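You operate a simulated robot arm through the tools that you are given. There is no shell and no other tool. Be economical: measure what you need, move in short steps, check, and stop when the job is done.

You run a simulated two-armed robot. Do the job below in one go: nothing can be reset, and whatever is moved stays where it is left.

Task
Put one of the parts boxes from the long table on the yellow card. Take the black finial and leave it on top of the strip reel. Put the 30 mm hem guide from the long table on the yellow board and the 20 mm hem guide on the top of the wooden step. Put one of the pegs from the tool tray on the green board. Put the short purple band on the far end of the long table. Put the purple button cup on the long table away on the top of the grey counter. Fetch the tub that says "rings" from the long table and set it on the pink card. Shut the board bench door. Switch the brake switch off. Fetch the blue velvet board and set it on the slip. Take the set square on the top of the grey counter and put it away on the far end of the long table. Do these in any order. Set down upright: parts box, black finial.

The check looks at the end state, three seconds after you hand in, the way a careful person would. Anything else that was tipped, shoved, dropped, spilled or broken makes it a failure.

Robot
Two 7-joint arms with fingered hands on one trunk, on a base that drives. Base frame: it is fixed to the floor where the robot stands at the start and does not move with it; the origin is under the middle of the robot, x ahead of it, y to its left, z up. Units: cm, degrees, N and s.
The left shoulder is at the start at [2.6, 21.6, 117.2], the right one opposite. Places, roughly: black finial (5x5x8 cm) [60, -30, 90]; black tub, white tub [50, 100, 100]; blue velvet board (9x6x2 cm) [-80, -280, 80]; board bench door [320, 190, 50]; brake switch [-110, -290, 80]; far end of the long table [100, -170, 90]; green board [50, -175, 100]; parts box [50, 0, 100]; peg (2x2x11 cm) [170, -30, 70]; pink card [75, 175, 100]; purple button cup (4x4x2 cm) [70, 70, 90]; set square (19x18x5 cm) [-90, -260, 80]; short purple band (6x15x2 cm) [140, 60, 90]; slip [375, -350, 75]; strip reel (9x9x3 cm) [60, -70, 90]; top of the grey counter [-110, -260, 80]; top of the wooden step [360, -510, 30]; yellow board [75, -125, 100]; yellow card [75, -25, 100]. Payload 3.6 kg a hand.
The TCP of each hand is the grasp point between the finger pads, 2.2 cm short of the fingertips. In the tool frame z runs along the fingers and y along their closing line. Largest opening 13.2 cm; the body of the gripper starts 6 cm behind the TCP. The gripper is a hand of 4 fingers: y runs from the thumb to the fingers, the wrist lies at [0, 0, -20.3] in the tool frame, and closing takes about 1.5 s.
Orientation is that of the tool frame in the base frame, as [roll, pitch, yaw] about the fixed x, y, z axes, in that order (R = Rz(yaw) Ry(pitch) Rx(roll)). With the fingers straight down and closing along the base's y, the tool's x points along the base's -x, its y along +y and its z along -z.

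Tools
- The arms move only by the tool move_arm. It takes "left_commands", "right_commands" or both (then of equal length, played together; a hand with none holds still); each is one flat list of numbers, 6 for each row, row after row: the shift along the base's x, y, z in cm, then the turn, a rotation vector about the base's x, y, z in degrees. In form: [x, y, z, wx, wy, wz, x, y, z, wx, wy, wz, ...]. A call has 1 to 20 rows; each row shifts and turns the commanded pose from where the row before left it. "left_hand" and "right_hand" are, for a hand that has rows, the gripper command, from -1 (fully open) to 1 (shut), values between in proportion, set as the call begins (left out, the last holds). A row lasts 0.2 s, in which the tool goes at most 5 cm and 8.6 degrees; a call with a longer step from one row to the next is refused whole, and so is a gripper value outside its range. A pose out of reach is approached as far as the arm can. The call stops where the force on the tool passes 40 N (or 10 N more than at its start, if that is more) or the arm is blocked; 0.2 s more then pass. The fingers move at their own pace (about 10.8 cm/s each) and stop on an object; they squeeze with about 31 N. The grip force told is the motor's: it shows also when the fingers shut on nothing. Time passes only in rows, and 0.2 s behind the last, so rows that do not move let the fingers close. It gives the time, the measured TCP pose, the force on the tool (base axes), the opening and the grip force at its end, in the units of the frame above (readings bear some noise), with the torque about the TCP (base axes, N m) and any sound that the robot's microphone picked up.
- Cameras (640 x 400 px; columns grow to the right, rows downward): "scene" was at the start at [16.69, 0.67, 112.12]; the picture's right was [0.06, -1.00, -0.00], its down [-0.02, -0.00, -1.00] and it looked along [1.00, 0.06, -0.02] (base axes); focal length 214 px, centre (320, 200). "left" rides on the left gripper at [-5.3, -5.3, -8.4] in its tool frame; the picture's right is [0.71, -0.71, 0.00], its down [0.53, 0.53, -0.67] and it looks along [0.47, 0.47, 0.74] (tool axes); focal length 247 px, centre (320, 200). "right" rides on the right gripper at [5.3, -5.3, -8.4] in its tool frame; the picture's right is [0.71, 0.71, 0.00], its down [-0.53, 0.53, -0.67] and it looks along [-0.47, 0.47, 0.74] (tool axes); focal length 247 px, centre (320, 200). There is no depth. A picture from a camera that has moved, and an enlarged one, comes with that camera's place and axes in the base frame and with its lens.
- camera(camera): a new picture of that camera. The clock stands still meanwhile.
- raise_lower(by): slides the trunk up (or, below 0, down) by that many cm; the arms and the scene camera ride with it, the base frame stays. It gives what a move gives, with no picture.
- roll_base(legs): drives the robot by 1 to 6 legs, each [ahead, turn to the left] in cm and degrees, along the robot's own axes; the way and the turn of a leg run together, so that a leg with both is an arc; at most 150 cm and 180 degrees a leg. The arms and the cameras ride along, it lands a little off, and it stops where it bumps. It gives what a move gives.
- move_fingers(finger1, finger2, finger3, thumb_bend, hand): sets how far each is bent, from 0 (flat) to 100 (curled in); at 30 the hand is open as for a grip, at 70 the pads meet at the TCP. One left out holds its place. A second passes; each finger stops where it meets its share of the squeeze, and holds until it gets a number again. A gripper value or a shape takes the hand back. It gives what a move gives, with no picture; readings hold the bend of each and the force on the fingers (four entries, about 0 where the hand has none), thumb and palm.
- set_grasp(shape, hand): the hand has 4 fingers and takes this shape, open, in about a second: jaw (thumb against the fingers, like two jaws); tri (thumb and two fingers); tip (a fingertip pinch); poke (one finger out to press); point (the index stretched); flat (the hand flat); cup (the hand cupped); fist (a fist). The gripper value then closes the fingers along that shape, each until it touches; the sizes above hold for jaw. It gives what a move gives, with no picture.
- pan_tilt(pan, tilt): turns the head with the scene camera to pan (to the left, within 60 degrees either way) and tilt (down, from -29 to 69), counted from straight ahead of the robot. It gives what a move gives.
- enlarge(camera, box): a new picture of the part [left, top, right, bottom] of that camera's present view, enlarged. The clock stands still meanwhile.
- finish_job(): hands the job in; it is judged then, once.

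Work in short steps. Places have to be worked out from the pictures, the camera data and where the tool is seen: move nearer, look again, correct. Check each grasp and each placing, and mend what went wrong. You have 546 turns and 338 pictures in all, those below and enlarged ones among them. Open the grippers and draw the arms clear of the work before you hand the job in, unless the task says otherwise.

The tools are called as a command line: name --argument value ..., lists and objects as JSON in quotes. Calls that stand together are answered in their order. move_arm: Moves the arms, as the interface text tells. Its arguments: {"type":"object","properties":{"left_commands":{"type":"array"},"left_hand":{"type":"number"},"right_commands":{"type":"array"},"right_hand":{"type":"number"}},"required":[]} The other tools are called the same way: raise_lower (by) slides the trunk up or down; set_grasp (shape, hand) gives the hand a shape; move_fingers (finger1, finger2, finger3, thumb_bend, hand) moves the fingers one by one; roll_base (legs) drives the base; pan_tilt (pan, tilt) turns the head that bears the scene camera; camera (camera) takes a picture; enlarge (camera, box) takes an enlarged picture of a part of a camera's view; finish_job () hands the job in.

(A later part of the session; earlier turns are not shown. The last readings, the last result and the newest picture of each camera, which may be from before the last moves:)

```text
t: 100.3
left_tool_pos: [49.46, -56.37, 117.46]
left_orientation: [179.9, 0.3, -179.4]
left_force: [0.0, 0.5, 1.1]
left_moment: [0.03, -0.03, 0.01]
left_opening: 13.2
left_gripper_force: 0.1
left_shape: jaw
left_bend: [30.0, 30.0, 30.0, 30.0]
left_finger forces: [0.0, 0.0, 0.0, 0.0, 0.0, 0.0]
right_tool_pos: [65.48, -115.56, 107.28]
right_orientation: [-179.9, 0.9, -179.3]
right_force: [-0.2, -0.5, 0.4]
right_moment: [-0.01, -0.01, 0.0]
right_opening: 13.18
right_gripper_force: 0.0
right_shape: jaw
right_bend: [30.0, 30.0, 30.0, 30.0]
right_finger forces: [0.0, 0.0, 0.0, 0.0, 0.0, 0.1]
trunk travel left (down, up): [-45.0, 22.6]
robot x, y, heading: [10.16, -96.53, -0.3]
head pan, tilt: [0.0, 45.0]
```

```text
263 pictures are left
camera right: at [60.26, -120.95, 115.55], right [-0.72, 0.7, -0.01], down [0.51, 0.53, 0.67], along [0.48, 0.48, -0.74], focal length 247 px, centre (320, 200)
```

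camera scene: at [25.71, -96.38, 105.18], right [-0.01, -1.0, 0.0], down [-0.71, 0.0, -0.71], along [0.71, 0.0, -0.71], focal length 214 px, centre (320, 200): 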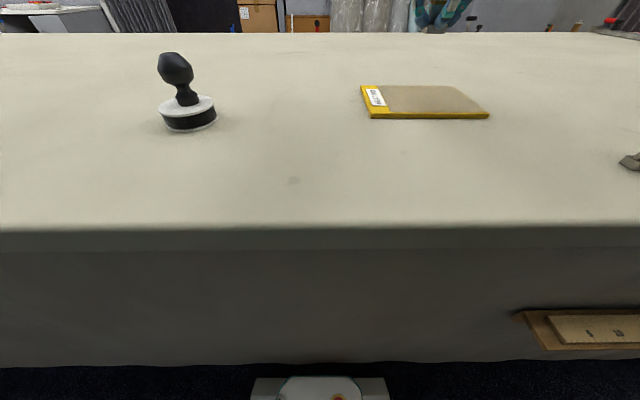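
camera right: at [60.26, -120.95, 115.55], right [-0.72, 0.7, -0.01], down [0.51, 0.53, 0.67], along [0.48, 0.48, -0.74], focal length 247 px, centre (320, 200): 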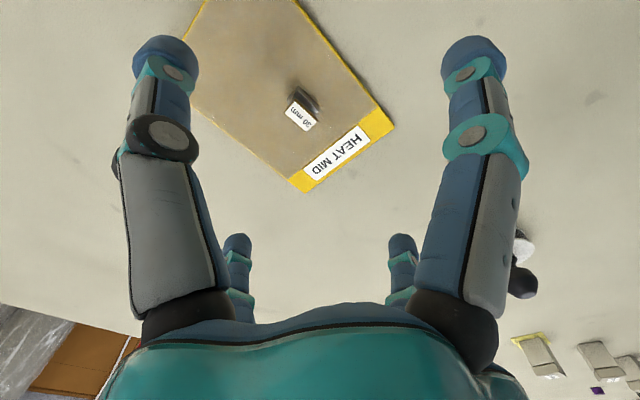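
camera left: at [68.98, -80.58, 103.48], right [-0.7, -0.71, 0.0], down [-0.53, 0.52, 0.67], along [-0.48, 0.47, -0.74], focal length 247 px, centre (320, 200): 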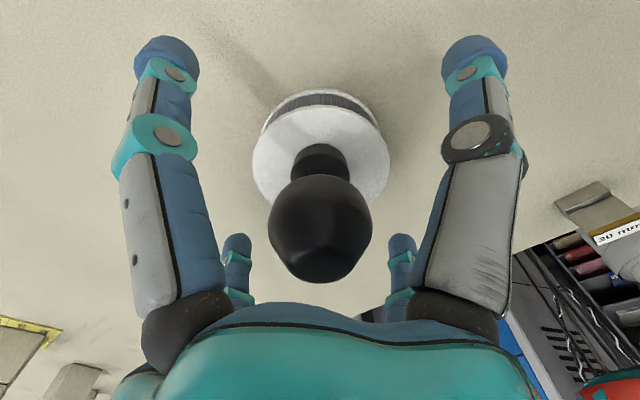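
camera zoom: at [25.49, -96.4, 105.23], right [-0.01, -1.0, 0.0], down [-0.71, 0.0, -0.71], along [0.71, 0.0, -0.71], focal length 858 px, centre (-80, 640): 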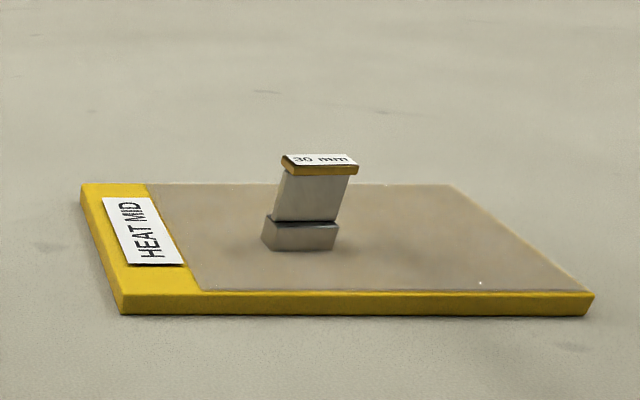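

The 30 mm guide stands on the board. Next I head toward +y for the cup and the tubs: retract the right hand, back off and turn left.

move_arm --right_commands '[-4.5, 0, 2, 0, 0, 0, -4.5, 0, 2, 0, 0, 0, -4.5, 0, 2, 0, 0, 0, -4.5, 0, 2, 0, 0, 0]' --left_commands '[-2, -3, 0, 0, 0, 0, -2, -3, 0, 0, 0, 0, -2, -3, 0, 0, 0, 0, -2, -3, 0, 0, 0, 0]'

roll_base --legs '[[-18, 0], [0, 22]]'

roll_base --legs '[[0, 22]]'

roll_base --legs '[[0, 22]]'

roll_base --legs '[[0, 22]]'

pan_tilt --pan 0 --tilt 30

camera --camera "scene"

```text
t: 101.3
left_tool_pos: [41.45, -68.3, 117.3]
left_orientation: [179.9, 0.2, -179.4]
left_force: [0.0, 0.5, -0.1]
left_moment: [0.0, -0.01, 0.04]
left_opening: 13.19
left_gripper_force: 0.0
left_shape: jaw
left_bend: [30.0, 30.0, 30.0, 30.0]
left_finger forces: [0.0, 0.0, 0.0, 0.0, 0.0, 0.0]
right_tool_pos: [47.49, -115.21, 114.89]
right_orientation: [-180.0, 0.7, -179.2]
right_force: [0.4, 0.5, -1.4]
right_moment: [0.0, 0.03, -0.04]
right_opening: 13.19
right_gripper_force: 0.0
right_shape: jaw
right_bend: [30.0, 30.0, 30.0, 30.0]
right_finger forces: [0.0, 0.0, 0.0, 0.1, 0.1, 0.0]
trunk travel left (down, up): [-45.0, 22.6]
robot x, y, heading: [10.11, -96.36, -0.4]
head pan, tilt: [0.0, 45.0]
```

```text
t: 103.9
left_tool_pos: [10.9, -58.3, 117.15]
left_orientation: [179.9, 0.0, -158.0]
left_force: [0.1, 0.9, 0.6]
left_moment: [0.02, 0.0, -0.02]
left_opening: 13.21
left_gripper_force: 0.0
left_shape: jaw
left_bend: [30.0, 30.0, 30.0, 30.0]
left_finger forces: [0.0, 0.0, 0.1, 0.0, 0.0, 0.1]
right_tool_pos: [33.68, -99.92, 114.89]
right_orientation: [-179.9, 0.7, -157.6]
right_force: [-0.3, 1.6, 0.9]
right_moment: [-0.04, 0.01, 0.0]
right_opening: 13.17
right_gripper_force: 0.0
right_shape: jaw
right_bend: [30.0, 30.0, 30.0, 30.0]
right_finger forces: [0.1, 0.0, 0.1, 0.0, 0.0, 0.1]
trunk travel left (down, up): [-45.0, 22.6]
robot x, y, heading: [-7.88, -97.88, 21.2]
head pan, tilt: [0.0, 45.0]
```

```text
t: 105.5
left_tool_pos: [-5.11, -54.46, 117.38]
left_orientation: [-179.9, 0.1, -136.1]
left_force: [-0.7, 0.3, -0.5]
left_moment: [0.02, 0.0, 0.06]
left_opening: 13.21
left_gripper_force: 0.1
left_shape: jaw
left_bend: [30.0, 30.0, 30.0, 30.0]
left_finger forces: [0.0, 0.0, 0.0, 0.0, 0.1, 0.1]
right_tool_pos: [31.27, -84.64, 114.87]
right_orientation: [-179.8, 0.8, -136.0]
right_force: [-0.6, -0.1, 1.1]
right_moment: [0.02, 0.0, 0.02]
right_opening: 13.2
right_gripper_force: 0.0
right_shape: jaw
right_bend: [30.0, 30.0, 30.0, 30.0]
right_finger forces: [0.0, 0.0, 0.0, 0.0, 0.0, 0.0]
trunk travel left (down, up): [-45.0, 22.6]
robot x, y, heading: [-6.54, -99.09, 42.6]
head pan, tilt: [0.0, 45.0]
```

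```text
t: 107.0
left_tool_pos: [-21.47, -56.7, 117.31]
left_orientation: [-180.0, 0.0, -114.7]
left_force: [-0.4, -0.2, -0.4]
left_moment: [-0.02, -0.02, -0.02]
left_opening: 13.19
left_gripper_force: 0.0
left_shape: jaw
left_bend: [30.0, 30.0, 30.0, 30.0]
left_finger forces: [0.1, 0.1, 0.0, 0.0, 0.1, 0.0]
right_tool_pos: [23.55, -71.27, 114.98]
right_orientation: [-179.9, 0.8, -114.4]
right_force: [0.3, -0.8, -0.6]
right_moment: [0.01, 0.03, -0.02]
right_opening: 13.2
right_gripper_force: 0.0
right_shape: jaw
right_bend: [30.0, 30.0, 30.0, 30.0]
right_finger forces: [0.0, 0.0, 0.0, 0.0, 0.0, 0.0]
trunk travel left (down, up): [-45.0, 22.6]
robot x, y, heading: [-5.22, -99.56, 64.5]
head pan, tilt: [0.0, 45.0]
```

```text
t: 108.6
left_tool_pos: [-36.26, -65.69, 117.46]
left_orientation: [-180.0, 0.0, -92.8]
left_force: [0.1, 0.0, 0.2]
left_moment: [0.02, -0.03, 0.0]
left_opening: 13.19
left_gripper_force: 0.2
left_shape: jaw
left_bend: [30.0, 30.0, 30.0, 30.0]
left_finger forces: [0.0, 0.0, 0.1, 0.0, 0.0, 0.1]
right_tool_pos: [10.96, -62.48, 115.1]
right_orientation: [-179.9, 0.8, -92.6]
right_force: [-1.1, 0.5, -0.3]
right_moment: [0.01, -0.01, -0.02]
right_opening: 13.19
right_gripper_force: 0.0
right_shape: jaw
right_bend: [30.0, 30.0, 30.0, 30.0]
right_finger forces: [0.0, 0.0, 0.0, 0.0, 0.0, 0.0]
trunk travel left (down, up): [-45.0, 22.6]
robot x, y, heading: [-3.43, -99.35, 86.6]
head pan, tilt: [0.0, 45.0]
```

```text
t: 109.3
left_tool_pos: [-36.03, -65.59, 117.49]
left_orientation: [180.0, 0.1, -92.9]
left_force: [0.4, 1.1, 0.1]
left_moment: [-0.04, -0.01, 0.03]
left_opening: 13.21
left_gripper_force: 0.1
left_shape: jaw
left_bend: [30.0, 30.0, 30.0, 30.0]
left_finger forces: [0.1, 0.0, 0.1, 0.0, 0.1, 0.0]
right_tool_pos: [11.01, -62.45, 115.16]
right_orientation: [-179.9, 0.9, -92.6]
right_force: [-0.6, -0.4, 0.6]
right_moment: [0.02, 0.0, -0.04]
right_opening: 13.19
right_gripper_force: 0.1
right_shape: jaw
right_bend: [30.0, 30.0, 30.0, 30.0]
right_finger forces: [0.0, 0.0, 0.1, 0.0, 0.1, 0.0]
trunk travel left (down, up): [-45.0, 22.6]
robot x, y, heading: [-3.27, -99.06, 86.6]
head pan, tilt: [0.0, 30.0]
```

```text
262 pictures are left
camera scene: at [-2.41, -82.73, 107.46], right [1.0, -0.06, 0.0], down [-0.03, -0.5, -0.87], along [0.05, 0.86, -0.5], focal length 214 px, centre (320, 200)
```

scene: 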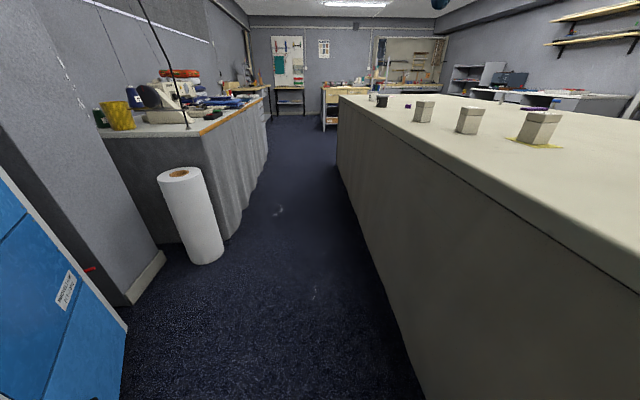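

The aisle is clear between the table (x≈38) and the white roll (x≈−66). I drive along it to y≈82.

roll_base --legs '[[0, 6], [90, 0]]'

roll_base --legs '[[90, 0]]'

pan_tilt --pan -50 --tilt 25

camera --camera "scene"

```text
t: 114.6
left_tool_pos: [-42.55, 19.66, 117.51]
left_orientation: [180.0, 0.0, -87.5]
left_force: [-0.5, 0.7, 0.3]
left_moment: [0.01, -0.02, -0.06]
left_opening: 13.21
left_gripper_force: 0.1
left_shape: jaw
left_bend: [30.0, 30.0, 30.0, 30.0]
left_finger forces: [0.0, 0.0, 0.0, 0.0, 0.0, 0.1]
right_tool_pos: [4.15, 27.41, 114.99]
right_orientation: [-179.9, 0.9, -87.2]
right_force: [0.4, 0.1, -0.3]
right_moment: [0.03, -0.01, -0.01]
right_opening: 13.21
right_gripper_force: 0.0
right_shape: jaw
right_bend: [30.0, 30.0, 30.0, 30.0]
right_finger forces: [0.0, 0.1, 0.0, 0.0, 0.1, 0.1]
trunk travel left (down, up): [-45.0, 22.6]
robot x, y, heading: [-6.21, -10.99, 92.0]
head pan, tilt: [0.0, 30.0]
```

```text
t: 119.3
left_tool_pos: [-46.72, 109.25, 117.47]
left_orientation: [-179.9, 0.0, -86.6]
left_force: [0.5, 0.8, 0.0]
left_moment: [0.0, 0.0, 0.01]
left_opening: 13.2
left_gripper_force: 0.1
left_shape: jaw
left_bend: [30.0, 30.0, 30.0, 30.0]
left_finger forces: [0.0, 0.0, 0.0, 0.0, 0.0, 0.0]
right_tool_pos: [-0.22, 117.45, 115.13]
right_orientation: [-180.0, 0.7, -86.4]
right_force: [-0.4, 0.6, 0.5]
right_moment: [-0.01, 0.0, -0.01]
right_opening: 13.19
right_gripper_force: 0.0
right_shape: jaw
right_bend: [30.0, 30.0, 30.0, 30.0]
right_finger forces: [0.0, 0.1, 0.0, 0.1, 0.1, 0.0]
trunk travel left (down, up): [-45.0, 22.6]
robot x, y, heading: [-10.19, 79.17, 92.8]
head pan, tilt: [0.0, 30.0]
```

```text
t: 120.5
left_tool_pos: [-46.68, 109.15, 117.57]
left_orientation: [-179.9, 0.1, -86.5]
left_force: [-0.6, 0.2, -0.2]
left_moment: [0.01, 0.0, -0.01]
left_opening: 13.21
left_gripper_force: 0.1
left_shape: jaw
left_bend: [30.0, 30.0, 30.0, 30.0]
left_finger forces: [0.0, 0.1, 0.0, 0.0, 0.1, 0.0]
right_tool_pos: [-0.19, 117.5, 115.26]
right_orientation: [-179.9, 0.8, -86.4]
right_force: [0.4, -0.2, -1.3]
right_moment: [-0.01, 0.01, -0.01]
right_opening: 13.2
right_gripper_force: 0.0
right_shape: jaw
right_bend: [30.0, 30.0, 30.0, 30.0]
right_finger forces: [0.0, 0.0, 0.0, 0.0, 0.0, 0.0]
trunk travel left (down, up): [-45.0, 22.6]
robot x, y, heading: [-10.31, 79.27, 92.7]
head pan, tilt: [-50.0, 25.0]
```

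```text
261 pictures are left
camera scene: at [-3.97, 93.13, 108.26], right [0.68, -0.73, 0.0], down [-0.31, -0.29, -0.91], along [0.66, 0.62, -0.42], focal length 214 px, centre (320, 200)
```

scene: 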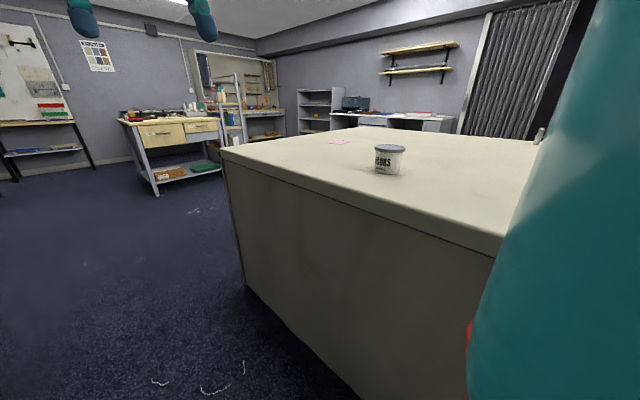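

The white tub says "HOOKS", so the black one should be "rings". I turn right to face the table.

roll_base --legs '[[0, -22]]'

roll_base --legs '[[0, -24]]'

roll_base --legs '[[0, -24]]'

roll_base --legs '[[0, -23]]'

pan_tilt --pan 0 --tilt 40

camera --camera "scene"

```text
t: 122.0
left_tool_pos: [-33.0, 120.3, 117.61]
left_orientation: [180.0, 0.1, -108.5]
left_force: [-0.3, -0.1, 0.0]
left_moment: [0.01, -0.01, 0.02]
left_opening: 13.21
left_gripper_force: 0.1
left_shape: jaw
left_bend: [30.0, 30.0, 30.0, 30.0]
left_finger forces: [0.0, 0.0, 0.0, 0.1, 0.1, 0.1]
right_tool_pos: [13.21, 110.65, 115.2]
right_orientation: [-179.9, 0.9, -108.3]
right_force: [0.5, 0.1, 0.3]
right_moment: [0.02, 0.0, 0.0]
right_opening: 13.2
right_gripper_force: 0.1
right_shape: jaw
right_bend: [30.0, 30.0, 30.0, 30.0]
right_finger forces: [0.0, 0.0, 0.0, 0.1, 0.0, 0.1]
trunk travel left (down, up): [-45.0, 22.6]
robot x, y, heading: [-12.05, 79.35, 71.0]
head pan, tilt: [-50.0, 25.0]
```

```text
t: 123.7
left_tool_pos: [-14.44, 125.34, 117.61]
left_orientation: [180.0, 0.0, -132.5]
left_force: [-0.3, 1.3, 1.2]
left_moment: [-0.02, -0.03, -0.04]
left_opening: 13.19
left_gripper_force: 0.0
left_shape: jaw
left_bend: [30.0, 30.0, 30.0, 30.0]
left_finger forces: [0.0, 0.0, 0.1, 0.1, 0.0, 0.1]
right_tool_pos: [23.7, 97.48, 115.34]
right_orientation: [-179.9, 0.8, -132.5]
right_force: [0.4, -0.2, -0.8]
right_moment: [0.02, -0.04, 0.02]
right_opening: 13.21
right_gripper_force: 0.1
right_shape: jaw
right_bend: [30.0, 30.0, 30.0, 30.0]
right_finger forces: [0.1, 0.0, 0.0, 0.0, 0.1, 0.0]
trunk travel left (down, up): [-45.0, 22.6]
robot x, y, heading: [-13.22, 80.69, 47.2]
head pan, tilt: [-50.0, 25.0]
```

```text
t: 125.3
left_tool_pos: [4.47, 121.81, 117.53]
left_orientation: [-180.0, 0.0, -157.4]
left_force: [0.7, -0.1, 0.3]
left_moment: [0.02, -0.01, 0.0]
left_opening: 13.22
left_gripper_force: 0.1
left_shape: jaw
left_bend: [30.0, 30.0, 30.0, 30.0]
left_finger forces: [0.0, 0.0, 0.1, 0.0, 0.1, 0.0]
right_tool_pos: [27.87, 80.63, 115.34]
right_orientation: [-180.0, 0.8, -157.2]
right_force: [0.7, -0.7, 0.2]
right_moment: [0.01, 0.03, -0.02]
right_opening: 13.2
right_gripper_force: 0.0
right_shape: jaw
right_bend: [30.0, 30.0, 30.0, 30.0]
right_finger forces: [0.1, 0.0, 0.0, 0.1, 0.0, 0.0]
trunk travel left (down, up): [-45.0, 22.6]
robot x, y, heading: [-13.61, 82.47, 21.9]
head pan, tilt: [-50.0, 25.0]
```

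```text
t: 126.9
left_tool_pos: [18.53, 111.55, 117.6]
left_orientation: [-179.9, 0.1, 179.7]
left_force: [0.2, 0.8, -0.5]
left_moment: [-0.02, 0.02, -0.02]
left_opening: 13.19
left_gripper_force: 0.1
left_shape: jaw
left_bend: [30.0, 30.0, 30.0, 30.0]
left_finger forces: [0.0, 0.0, 0.0, 0.1, 0.1, 0.0]
right_tool_pos: [23.9, 64.57, 115.3]
right_orientation: [-179.8, 0.8, 180.0]
right_force: [0.1, 0.1, -0.2]
right_moment: [-0.03, 0.0, -0.04]
right_opening: 13.21
right_gripper_force: 0.1
right_shape: jaw
right_bend: [30.0, 30.0, 30.0, 30.0]
right_finger forces: [0.0, 0.0, 0.0, 0.1, 0.0, 0.1]
trunk travel left (down, up): [-45.0, 22.6]
robot x, y, heading: [-14.04, 84.44, -0.7]
head pan, tilt: [-50.0, 25.0]
```

```text
t: 128.1
left_tool_pos: [18.53, 111.56, 117.69]
left_orientation: [180.0, 0.0, 179.7]
left_force: [0.8, 0.7, -0.4]
left_moment: [0.01, 0.03, 0.01]
left_opening: 13.2
left_gripper_force: 0.1
left_shape: jaw
left_bend: [30.0, 30.0, 30.0, 30.0]
left_finger forces: [0.0, 0.0, 0.0, 0.0, 0.1, 0.0]
right_tool_pos: [23.86, 64.61, 115.38]
right_orientation: [-179.9, 0.9, 179.9]
right_force: [-0.8, 0.2, 0.3]
right_moment: [0.01, 0.01, -0.02]
right_opening: 13.2
right_gripper_force: 0.1
right_shape: jaw
right_bend: [30.0, 30.0, 30.0, 30.0]
right_finger forces: [0.0, 0.0, 0.0, 0.0, 0.1, 0.1]
trunk travel left (down, up): [-45.0, 22.6]
robot x, y, heading: [-13.73, 83.71, -0.6]
head pan, tilt: [0.0, 40.0]
```

```text
260 pictures are left
camera scene: at [2.52, 83.87, 105.93], right [-0.02, -1.0, 0.0], down [-0.64, 0.01, -0.77], along [0.77, -0.01, -0.64], focal length 214 px, centre (320, 200)
```

scene: 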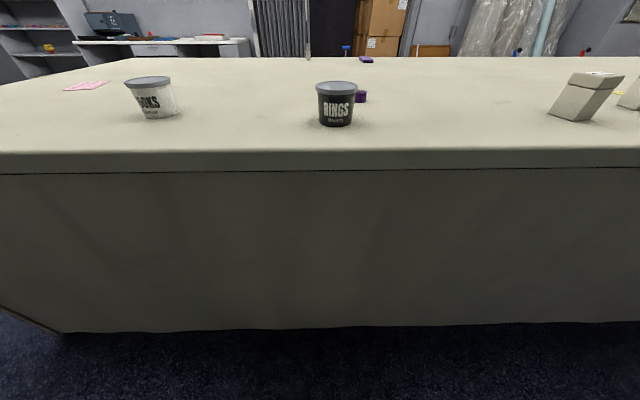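

The black tub reads "RINGS". I roll 23 cm ahead to the table and look closely.

roll_base --legs '[[23, 0.7]]'

pan_tilt --pan 0 --tilt 45

camera --camera "scene"

camera --camera "right"

camera --camera "left"

```text
t: 129.9
left_tool_pos: [41.93, 111.86, 117.63]
left_orientation: [179.9, 0.0, -179.5]
left_force: [-0.2, 0.1, 0.0]
left_moment: [0.0, 0.02, -0.02]
left_opening: 13.2
left_gripper_force: 0.0
left_shape: jaw
left_bend: [30.0, 30.0, 30.0, 30.0]
left_finger forces: [0.0, 0.1, 0.0, 0.0, 0.0, 0.1]
right_tool_pos: [47.92, 64.83, 115.23]
right_orientation: [-179.8, 0.6, -179.4]
right_force: [0.2, -0.1, 0.5]
right_moment: [-0.01, 0.02, 0.01]
right_opening: 13.18
right_gripper_force: 0.0
right_shape: jaw
right_bend: [30.0, 30.0, 30.0, 30.0]
right_finger forces: [0.0, 0.0, 0.1, 0.1, 0.0, 0.0]
trunk travel left (down, up): [-45.0, 22.6]
robot x, y, heading: [10.23, 83.95, 0.0]
head pan, tilt: [0.0, 40.0]
```

```text
t: 130.5
left_tool_pos: [41.81, 111.76, 117.74]
left_orientation: [-180.0, 0.0, -179.5]
left_force: [-1.2, -0.4, -0.2]
left_moment: [-0.02, -0.03, 0.01]
left_opening: 13.2
left_gripper_force: 0.1
left_shape: jaw
left_bend: [30.0, 30.0, 30.0, 30.0]
left_finger forces: [0.1, 0.0, 0.0, 0.0, 0.0, 0.0]
right_tool_pos: [47.82, 64.8, 115.32]
right_orientation: [-179.9, 0.7, -179.3]
right_force: [-0.4, 0.6, 0.1]
right_moment: [-0.02, 0.05, -0.01]
right_opening: 13.2
right_gripper_force: 0.0
right_shape: jaw
right_bend: [30.0, 30.0, 30.0, 30.0]
right_finger forces: [0.0, 0.1, 0.1, 0.1, 0.1, 0.0]
trunk travel left (down, up): [-45.0, 22.6]
robot x, y, heading: [9.98, 84.19, -0.2]
head pan, tilt: [0.0, 45.0]
```

```text
259 pictures are left
camera scene: at [25.79, 83.8, 105.21], right [0.0, -1.0, 0.0], down [-0.71, 0.0, -0.71], along [0.71, 0.0, -0.71], focal length 214 px, centre (320, 200)
```

scene: 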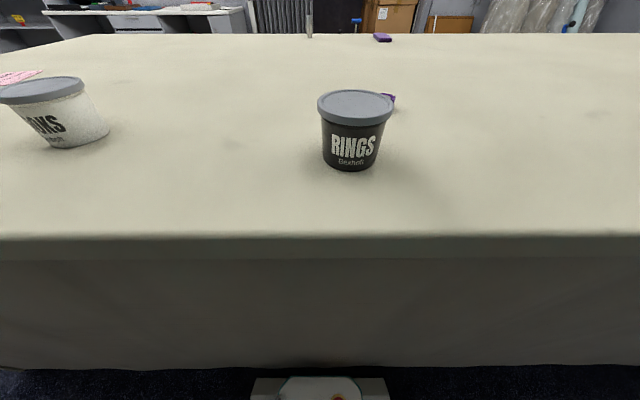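

```text
258 pictures are left
camera right: at [42.41, 59.35, 123.67], right [-0.72, 0.7, -0.01], down [0.51, 0.53, 0.67], along [0.48, 0.48, -0.74], focal length 247 px, centre (320, 200)
```

right: 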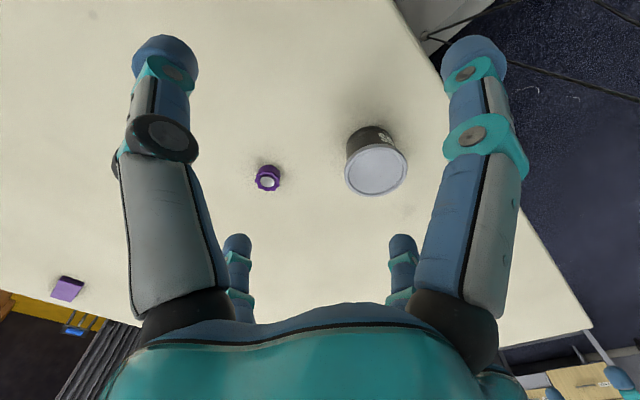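

```text
257 pictures are left
camera left: at [47.25, 106.48, 126.34], right [-0.7, -0.71, 0.0], down [-0.53, 0.52, 0.67], along [-0.48, 0.47, -0.74], focal length 247 px, centre (320, 200)
```

left: 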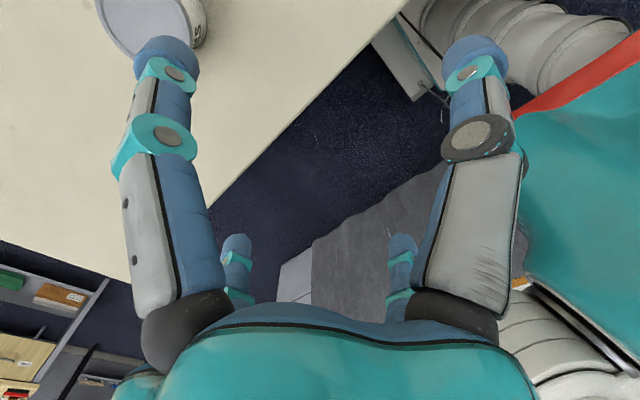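

Tub at about (50.7,79.2), cup at (67.6,71.8). I look closer at the cup.

enlarge --camera "right" --box '[230, 150, 310, 210]'

```text
6.67 times, centred on (270, 180) of right
camera zoom: at [42.41, 59.35, 123.67], right [-0.72, 0.7, -0.01], down [0.51, 0.53, 0.67], along [0.48, 0.48, -0.74], focal length 1646 px, centre (653, 333)
```

zoom: 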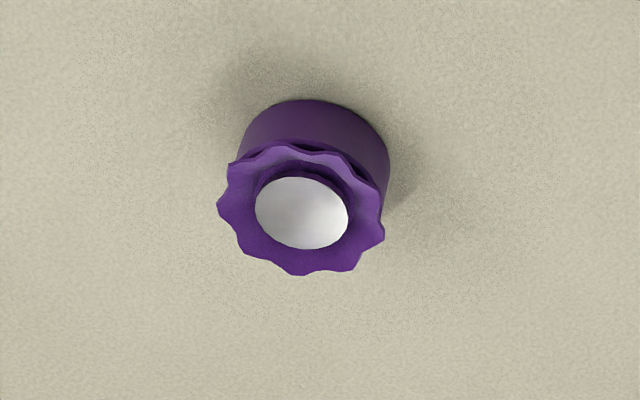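

The cup has a scalloped rim and something white inside, so I keep it level. I move the right hand above it.

move_arm --right_commands '[3.5, 1.2, 0, 0, 0, 0, 3.5, 1.2, -2, 0, 0, 0, 3.5, 1.2, -3, 0, 0, 0, 3.5, 1.2, -3, 0, 0, 0, 3.5, 1.2, -3, 0, 0, 0, 2.2, 0.8, -4, 0, 0, 0]'

camera --camera "right"

```text
t: 131.9
left_tool_pos: [42.02, 111.78, 117.88]
left_orientation: [-180.0, -0.1, -179.6]
left_force: [0.4, -0.5, 0.1]
left_moment: [0.01, 0.02, 0.01]
left_opening: 13.2
left_gripper_force: 0.0
left_shape: jaw
left_bend: [30.0, 30.0, 30.0, 30.0]
left_finger forces: [0.0, 0.0, 0.0, 0.0, 0.0, 0.0]
right_tool_pos: [67.67, 71.06, 100.53]
right_orientation: [-179.7, 0.7, -179.4]
right_force: [0.4, -0.1, 0.1]
right_moment: [0.0, 0.03, 0.03]
right_opening: 13.21
right_gripper_force: 0.1
right_shape: jaw
right_bend: [30.0, 30.0, 30.0, 30.0]
right_finger forces: [0.0, 0.0, 0.0, 0.1, 0.1, 0.1]
trunk travel left (down, up): [-45.0, 22.6]
robot x, y, heading: [10.22, 84.0, -0.4]
head pan, tilt: [0.0, 45.0]
```

```text
255 pictures are left
camera right: at [62.35, 65.64, 108.77], right [-0.72, 0.7, -0.01], down [0.51, 0.53, 0.67], along [0.48, 0.48, -0.74], focal length 247 px, centre (320, 200)
```

right: 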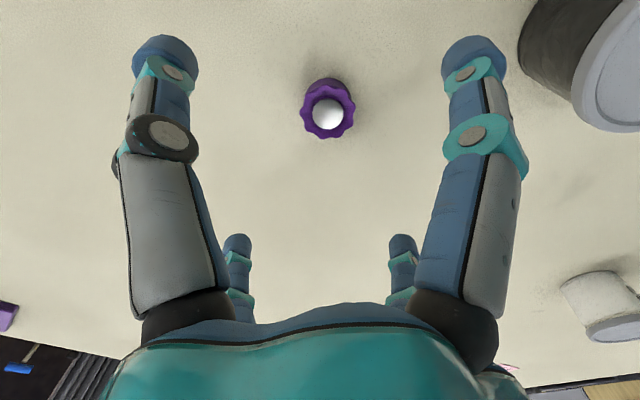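

Small correction, then down to z 91 and a look before closing.

move_arm --right_commands '[-0.2, 0.3, -4, 0, 0, 0, 0, 0, -3.5, 0, 0, 0, 0, 0, -2, 0, 0, 0]'

camera --camera "right"

```text
t: 132.7
left_tool_pos: [41.91, 111.81, 117.69]
left_orientation: [-180.0, 0.0, -179.6]
left_force: [-0.4, 0.5, 0.5]
left_moment: [0.01, -0.02, -0.02]
left_opening: 13.21
left_gripper_force: 0.0
left_shape: jaw
left_bend: [30.0, 30.0, 30.0, 30.0]
left_finger forces: [0.0, 0.0, 0.0, 0.1, 0.0, 0.1]
right_tool_pos: [67.44, 71.83, 90.82]
right_orientation: [-179.9, 0.8, -179.3]
right_force: [-0.6, -0.9, 0.1]
right_moment: [-0.02, -0.01, -0.01]
right_opening: 13.2
right_gripper_force: 0.0
right_shape: jaw
right_bend: [30.0, 30.0, 30.0, 30.0]
right_finger forces: [0.1, 0.1, 0.0, 0.0, 0.1, 0.1]
trunk travel left (down, up): [-45.0, 22.6]
robot x, y, heading: [9.87, 83.73, 0.0]
head pan, tilt: [0.0, 45.0]
```

```text
254 pictures are left
camera right: at [62.05, 66.39, 99.14], right [-0.71, 0.7, -0.01], down [0.51, 0.53, 0.67], along [0.48, 0.48, -0.74], focal length 247 px, centre (320, 200)
```

right: 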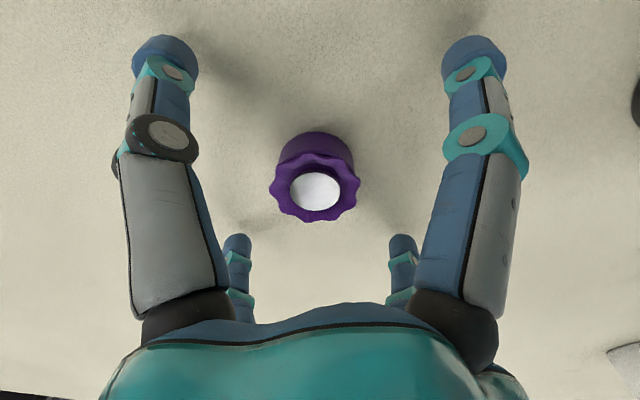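

Centred. I close on the cup.

move_arm --right_commands '[0, 0, 0, 0, 0, 0, 0, 0, 0, 0, 0, 0, 0, 0, 0, 0, 0, 0, 0, 0, 0, 0, 0, 0, 0, 0, 0, 0, 0, 0, 0, 0, 0, 0, 0, 0, 0, 0, 0, 0, 0, 0]' --right_hand 1

camera --camera "right"

```text
t: 134.3
left_tool_pos: [41.84, 111.73, 117.81]
left_orientation: [-180.0, 0.0, -179.6]
left_force: [0.9, 0.4, 1.6]
left_moment: [0.0, 0.01, -0.03]
left_opening: 13.23
left_gripper_force: 0.1
left_shape: jaw
left_bend: [30.0, 30.0, 30.0, 30.0]
left_finger forces: [0.0, 0.0, 0.1, 0.1, 0.1, 0.0]
right_tool_pos: [67.3, 71.86, 90.88]
right_orientation: [-179.9, 0.8, -179.3]
right_force: [0.8, 0.2, -0.2]
right_moment: [0.0, -0.05, -0.03]
right_opening: 3.42
right_gripper_force: 30.5
right_shape: jaw
right_bend: [78.0, 78.0, 79.0, 70.0]
right_finger forces: [27.6, 27.7, 27.4, 0.0, 27.8, 0.0]
trunk travel left (down, up): [-45.0, 22.6]
robot x, y, heading: [10.07, 83.85, 0.1]
head pan, tilt: [0.0, 45.0]
```

```text
253 pictures are left
camera right: at [62.01, 66.4, 99.18], right [-0.72, 0.7, -0.01], down [0.51, 0.53, 0.67], along [0.48, 0.48, -0.74], focal length 247 px, centre (320, 200)
```

right: 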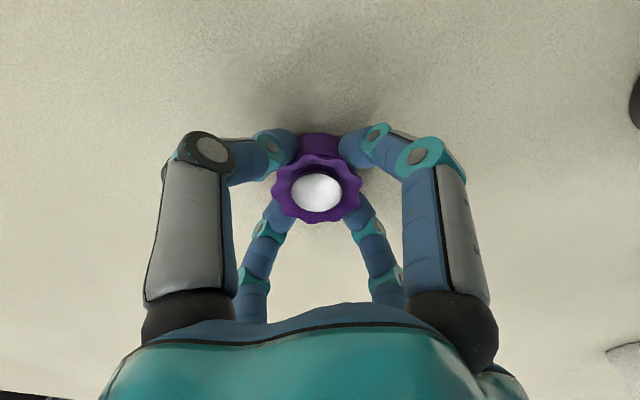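

Good grip on the cup. I lift it and draw the right hand back to its side.

move_arm --right_commands '[0, 0, 1, 0, 0, 0, 0, 0, 3, 0, 0, 0, 0, 0, 4, 0, 0, 0, 0, 0, 4, 0, 0, 0, -2, -2, 3, 0, 0, 0, -3, -2, 2, 0, 0, 0, -3, -2, 2, 0, 0, 0, -3, -2, 2, 0, 0, 0, -3, -2, 2, 0, 0, 0, -3, -2, 1, 0, 0, 0]'

roll_base --legs '[[-10, 0], [0, -15]]'

camera --camera "left"

camera --camera "right"

```text
t: 136.5
left_tool_pos: [41.65, 111.75, 117.79]
left_orientation: [179.9, 0.2, -179.6]
left_force: [-0.2, -0.2, 0.9]
left_moment: [-0.02, -0.05, 0.03]
left_opening: 13.2
left_gripper_force: 0.0
left_shape: jaw
left_bend: [30.0, 30.0, 30.0, 30.0]
left_finger forces: [0.1, 0.0, 0.0, 0.0, 0.1, 0.0]
right_tool_pos: [50.2, 59.76, 114.65]
right_orientation: [-179.8, 0.9, -179.3]
right_force: [-0.3, -0.4, -0.6]
right_moment: [0.03, 0.0, -0.03]
right_opening: 3.42
right_gripper_force: 31.2
right_shape: jaw
right_bend: [78.0, 78.0, 79.0, 70.0]
right_finger forces: [27.6, 27.7, 27.7, 0.1, 27.7, 0.1]
trunk travel left (down, up): [-45.0, 22.6]
robot x, y, heading: [10.5, 83.33, -0.0]
head pan, tilt: [0.0, 45.0]
```

```text
t: 138.6
left_tool_pos: [37.66, 102.62, 117.79]
left_orientation: [-180.0, 0.1, 165.3]
left_force: [-0.1, -0.1, 0.7]
left_moment: [-0.01, 0.01, 0.0]
left_opening: 13.21
left_gripper_force: 0.1
left_shape: jaw
left_bend: [30.0, 30.0, 30.0, 30.0]
left_finger forces: [0.1, 0.1, 0.0, 0.0, 0.0, 0.0]
right_tool_pos: [32.55, 50.44, 114.68]
right_orientation: [-179.9, 0.8, 165.7]
right_force: [1.2, -0.5, -0.9]
right_moment: [-0.01, 0.0, 0.0]
right_opening: 3.43
right_gripper_force: 30.8
right_shape: jaw
right_bend: [78.0, 78.0, 79.0, 70.0]
right_finger forces: [27.7, 27.8, 27.6, 0.0, 27.8, 0.0]
trunk travel left (down, up): [-45.0, 22.6]
robot x, y, heading: [0.45, 84.84, -14.8]
head pan, tilt: [0.0, 45.0]
```

```text
252 pictures are left
camera left: at [41.62, 96.18, 126.33], right [-0.86, -0.51, 0.0], down [-0.38, 0.64, 0.67], along [-0.34, 0.58, -0.74], focal length 247 px, centre (320, 200)
```

left: 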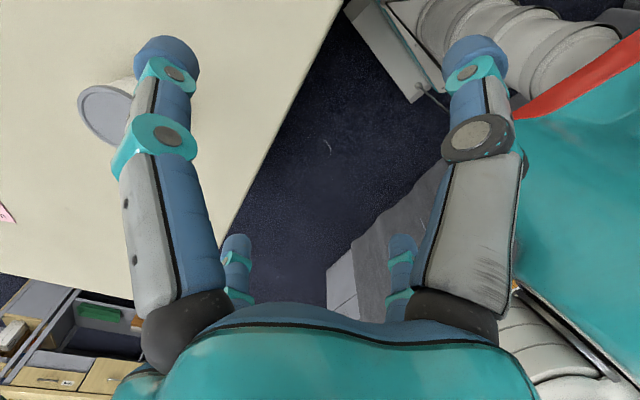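

```text
251 pictures are left
camera right: at [25.97, 46.47, 122.87], right [-0.51, 0.86, -0.01], down [0.63, 0.38, 0.67], along [0.58, 0.34, -0.74], focal length 247 px, centre (320, 200)
```

right: 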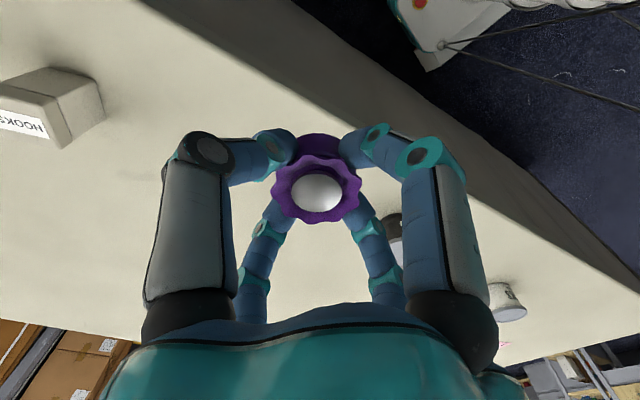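

I bring the left hand over the RINGS tub.

move_arm --left_commands '[1.9, -3.4, 0, 0, 0, 0, 1.9, -3.4, 0, 0, 0, 0, 1.9, -3.4, 0, 0, 0, 0, 1.9, -3.4, -2, 0, 0, 0, 1.9, -3.4, -2, 0, 0, 0, 1.9, -3.4, -2, 0, 0, 0, 1.6, -3, -3, 0, 0, 0]'

camera --camera "left"

camera --camera "scene"

```text
t: 140.2
left_tool_pos: [50.81, 79.19, 109.16]
left_orientation: [179.9, 0.1, 165.5]
left_force: [-0.1, -0.5, 0.4]
left_moment: [0.0, -0.01, -0.02]
left_opening: 13.21
left_gripper_force: 0.0
left_shape: jaw
left_bend: [30.0, 30.0, 30.0, 30.0]
left_finger forces: [0.0, 0.1, 0.0, 0.1, 0.0, 0.0]
right_tool_pos: [32.63, 50.33, 114.69]
right_orientation: [-179.9, 0.7, 165.7]
right_force: [0.6, 0.2, -1.0]
right_moment: [0.01, -0.01, -0.02]
right_opening: 3.38
right_gripper_force: 31.9
right_shape: jaw
right_bend: [78.0, 78.0, 79.0, 70.0]
right_finger forces: [27.6, 27.8, 27.5, 0.0, 28.1, 0.1]
trunk travel left (down, up): [-45.0, 22.6]
robot x, y, heading: [-0.23, 85.14, -15.1]
head pan, tilt: [0.0, 45.0]
```

```text
250 pictures are left
camera left: at [54.57, 72.59, 117.78], right [-0.86, -0.51, 0.0], down [-0.38, 0.64, 0.67], along [-0.34, 0.58, -0.74], focal length 247 px, centre (320, 200)
```

left: 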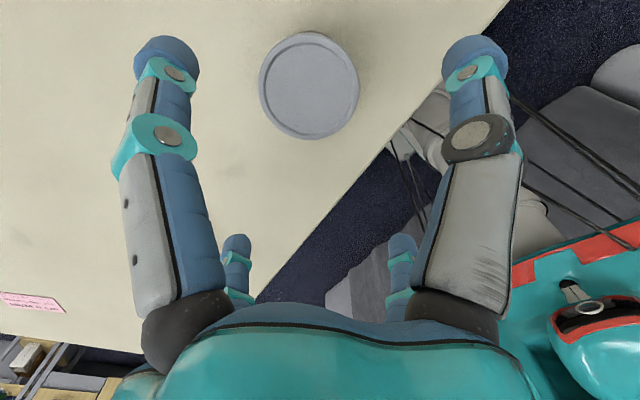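

```text
249 pictures are left
camera scene: at [15.36, 80.83, 105.19], right [-0.26, -0.97, 0.0], down [-0.68, 0.18, -0.71], along [0.68, -0.18, -0.71], focal length 214 px, centre (320, 200)
```

scene: 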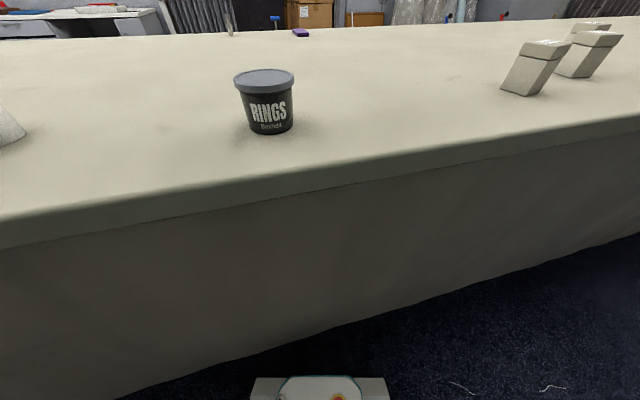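

Lid centre is at (51.9,79.0). I shift 1 cm and lower around the tub.

move_arm --left_commands '[1, 0, -4, 0, 0, 0, 0, 0, -3, 0, 0, 0, 0, -0.1, -2, 0, 0, 0]'

camera --camera "left"

```text
t: 141.0
left_tool_pos: [51.47, 79.03, 99.9]
left_orientation: [180.0, 0.1, 165.4]
left_force: [-1.1, -0.6, -0.2]
left_moment: [0.0, 0.0, 0.02]
left_opening: 13.21
left_gripper_force: 0.1
left_shape: jaw
left_bend: [30.0, 30.0, 30.0, 30.0]
left_finger forces: [0.0, 0.0, 0.0, 0.0, 0.0, 0.0]
right_tool_pos: [32.62, 50.36, 114.65]
right_orientation: [-180.0, 0.6, 165.7]
right_force: [0.0, -0.5, 0.2]
right_moment: [0.01, 0.0, 0.02]
right_opening: 3.38
right_gripper_force: 30.7
right_shape: jaw
right_bend: [78.0, 78.0, 79.0, 70.0]
right_finger forces: [27.7, 27.8, 27.6, 0.0, 28.0, 0.0]
trunk travel left (down, up): [-45.0, 22.6]
robot x, y, heading: [-0.02, 84.89, -15.3]
head pan, tilt: [0.0, 45.0]
```

```text
248 pictures are left
camera left: at [55.4, 72.59, 108.42], right [-0.86, -0.51, 0.0], down [-0.38, 0.64, 0.67], along [-0.34, 0.58, -0.74], focal length 247 px, centre (320, 200)
```

left: 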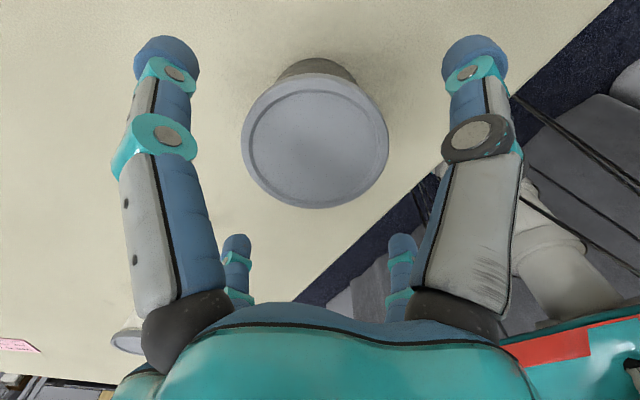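

Slight extra correction, lower to z 93.4 and close.

move_arm --left_commands '[0.6, -0.4, -1, 0, 0, 0, 0, 0, -3, 0, 0, 0, 0, 0, -2.5, 0, 0, 0]'

camera --camera "left"

move_arm --left_commands '[0, 0, 0, 0, 0, 0, 0, 0, 0, 0, 0, 0, 0, 0, 0, 0, 0, 0, 0, 0, 0, 0, 0, 0, 0, 0, 0, 0, 0, 0, 0, 0, 0, 0, 0, 0, 0, 0, 0, 0, 0, 0]' --left_hand 1

camera --camera "left"

```text
t: 141.8
left_tool_pos: [52.4, 78.68, 93.34]
left_orientation: [180.0, 0.1, 165.4]
left_force: [-1.2, 1.2, 1.2]
left_moment: [0.03, 0.01, 0.02]
left_opening: 13.21
left_gripper_force: 0.1
left_shape: jaw
left_bend: [30.0, 30.0, 30.0, 30.0]
left_finger forces: [0.0, 0.0, 0.5, 0.1, 0.0, 0.0]
right_tool_pos: [32.56, 50.45, 114.64]
right_orientation: [-179.9, 0.7, 165.7]
right_force: [0.4, 0.6, 1.6]
right_moment: [-0.01, 0.0, -0.03]
right_opening: 3.4
right_gripper_force: 30.7
right_shape: jaw
right_bend: [78.0, 78.0, 79.0, 70.0]
right_finger forces: [27.7, 27.9, 27.5, 0.0, 27.9, 0.0]
trunk travel left (down, up): [-45.0, 22.6]
robot x, y, heading: [-0.08, 85.12, -15.1]
head pan, tilt: [0.0, 45.0]
```

```text
247 pictures are left
camera left: at [56.3, 72.15, 101.96], right [-0.86, -0.51, 0.0], down [-0.38, 0.64, 0.67], along [-0.34, 0.58, -0.74], focal length 247 px, centre (320, 200)
```

left: 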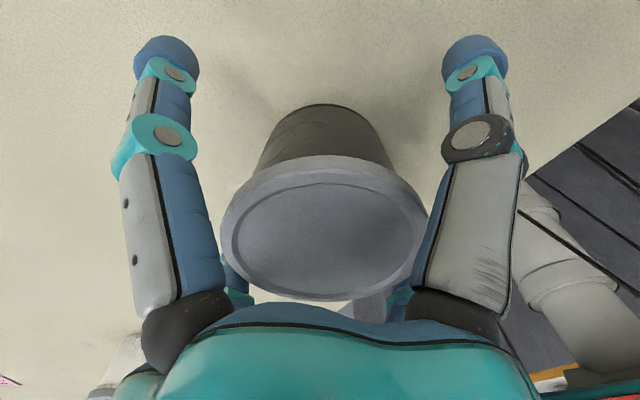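

```text
t: 143.4
left_tool_pos: [52.36, 78.65, 93.42]
left_orientation: [-180.0, 0.1, 165.4]
left_force: [0.3, 0.4, 0.5]
left_moment: [-0.02, 0.0, -0.01]
left_opening: 6.27
left_gripper_force: 31.2
left_shape: jaw
left_bend: [44.0, 31.0, 27.0, 70.0]
left_finger forces: [27.4, 28.0, 32.7, 0.1, 28.0, 0.1]
right_tool_pos: [32.48, 50.38, 114.64]
right_orientation: [-179.8, 0.7, 165.6]
right_force: [0.5, 0.1, -0.2]
right_moment: [0.0, 0.03, -0.03]
right_opening: 3.4
right_gripper_force: 30.7
right_shape: jaw
right_bend: [78.0, 78.0, 79.0, 70.0]
right_finger forces: [27.7, 27.8, 27.6, 0.0, 28.0, 0.0]
trunk travel left (down, up): [-45.0, 22.6]
robot x, y, heading: [-0.18, 84.94, -15.3]
head pan, tilt: [0.0, 45.0]
```

```text
246 pictures are left
camera left: at [56.3, 72.15, 101.97], right [-0.86, -0.51, 0.0], down [-0.38, 0.64, 0.67], along [-0.34, 0.58, -0.74], focal length 247 px, centre (320, 200)
```

left: 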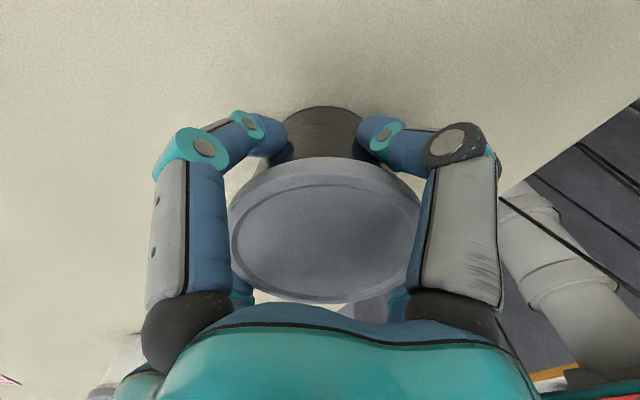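

The tub is held. I lift it 16 cm, pull in, and look toward the pink card from here.

move_arm --left_commands '[0, 0, 1.5, 0, 0, 0, 0, 0, 3.5, 0, 0, 0, 0, 0, 4.5, 0, 0, 0, 0, 0, 4.5, 0, 0, 0, -1.5, 3.5, 3, 0, 0, 0, -2, 4, 2, 0, 0, 0, -2, 4, 1, 0, 0, 0, -2, 4, 0, 0, 0, 0, -1, 3, 0, 0, 0, 0]'

pan_tilt --pan 60 --tilt 25

camera --camera "scene"

camera --camera "left"

```text
t: 145.4
left_tool_pos: [43.61, 96.99, 113.23]
left_orientation: [180.0, 0.0, 165.5]
left_force: [-0.2, 0.1, -2.3]
left_moment: [-0.05, -0.03, 0.01]
left_opening: 6.28
left_gripper_force: 30.7
left_shape: jaw
left_bend: [44.0, 31.0, 27.0, 70.0]
left_finger forces: [27.7, 28.2, 32.5, 0.0, 28.1, 0.1]
right_tool_pos: [32.53, 50.3, 114.62]
right_orientation: [-179.8, 0.7, 165.7]
right_force: [1.6, 0.1, 0.1]
right_moment: [-0.03, 0.04, 0.03]
right_opening: 3.4
right_gripper_force: 31.0
right_shape: jaw
right_bend: [78.0, 78.0, 79.0, 70.0]
right_finger forces: [27.7, 27.8, 27.6, 0.0, 28.1, 0.1]
trunk travel left (down, up): [-45.0, 22.6]
robot x, y, heading: [-0.08, 85.0, -15.3]
head pan, tilt: [0.0, 45.0]
```

```text
t: 146.7
left_tool_pos: [43.68, 96.86, 113.25]
left_orientation: [-180.0, 0.0, 165.5]
left_force: [0.8, 0.0, -3.6]
left_moment: [-0.04, -0.03, 0.01]
left_opening: 6.26
left_gripper_force: 30.6
left_shape: jaw
left_bend: [44.0, 31.0, 27.0, 70.0]
left_finger forces: [27.6, 28.2, 32.5, 0.0, 28.1, 0.0]
right_tool_pos: [32.46, 50.42, 114.74]
right_orientation: [-179.9, 0.8, 165.6]
right_force: [-0.4, 0.6, -0.8]
right_moment: [-0.03, 0.01, -0.03]
right_opening: 3.42
right_gripper_force: 30.9
right_shape: jaw
right_bend: [78.0, 78.0, 79.0, 70.0]
right_finger forces: [27.7, 27.8, 27.7, 0.1, 28.0, 0.0]
trunk travel left (down, up): [-45.0, 22.6]
robot x, y, heading: [0.23, 84.99, -15.2]
head pan, tilt: [60.0, 25.0]
```

```text
245 pictures are left
camera scene: at [14.01, 89.51, 108.25], right [0.71, -0.71, 0.0], down [-0.3, -0.3, -0.91], along [0.64, 0.64, -0.42], focal length 214 px, centre (320, 200)
```

scene: 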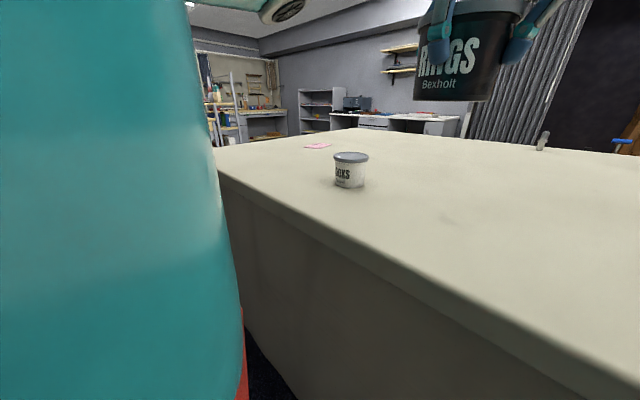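

```text
244 pictures are left
camera left: at [47.5, 90.37, 121.78], right [-0.86, -0.51, 0.0], down [-0.38, 0.64, 0.67], along [-0.34, 0.58, -0.74], focal length 247 px, centre (320, 200)
```

left: 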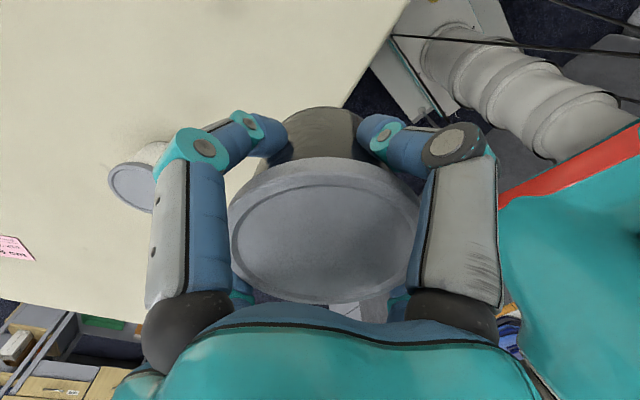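

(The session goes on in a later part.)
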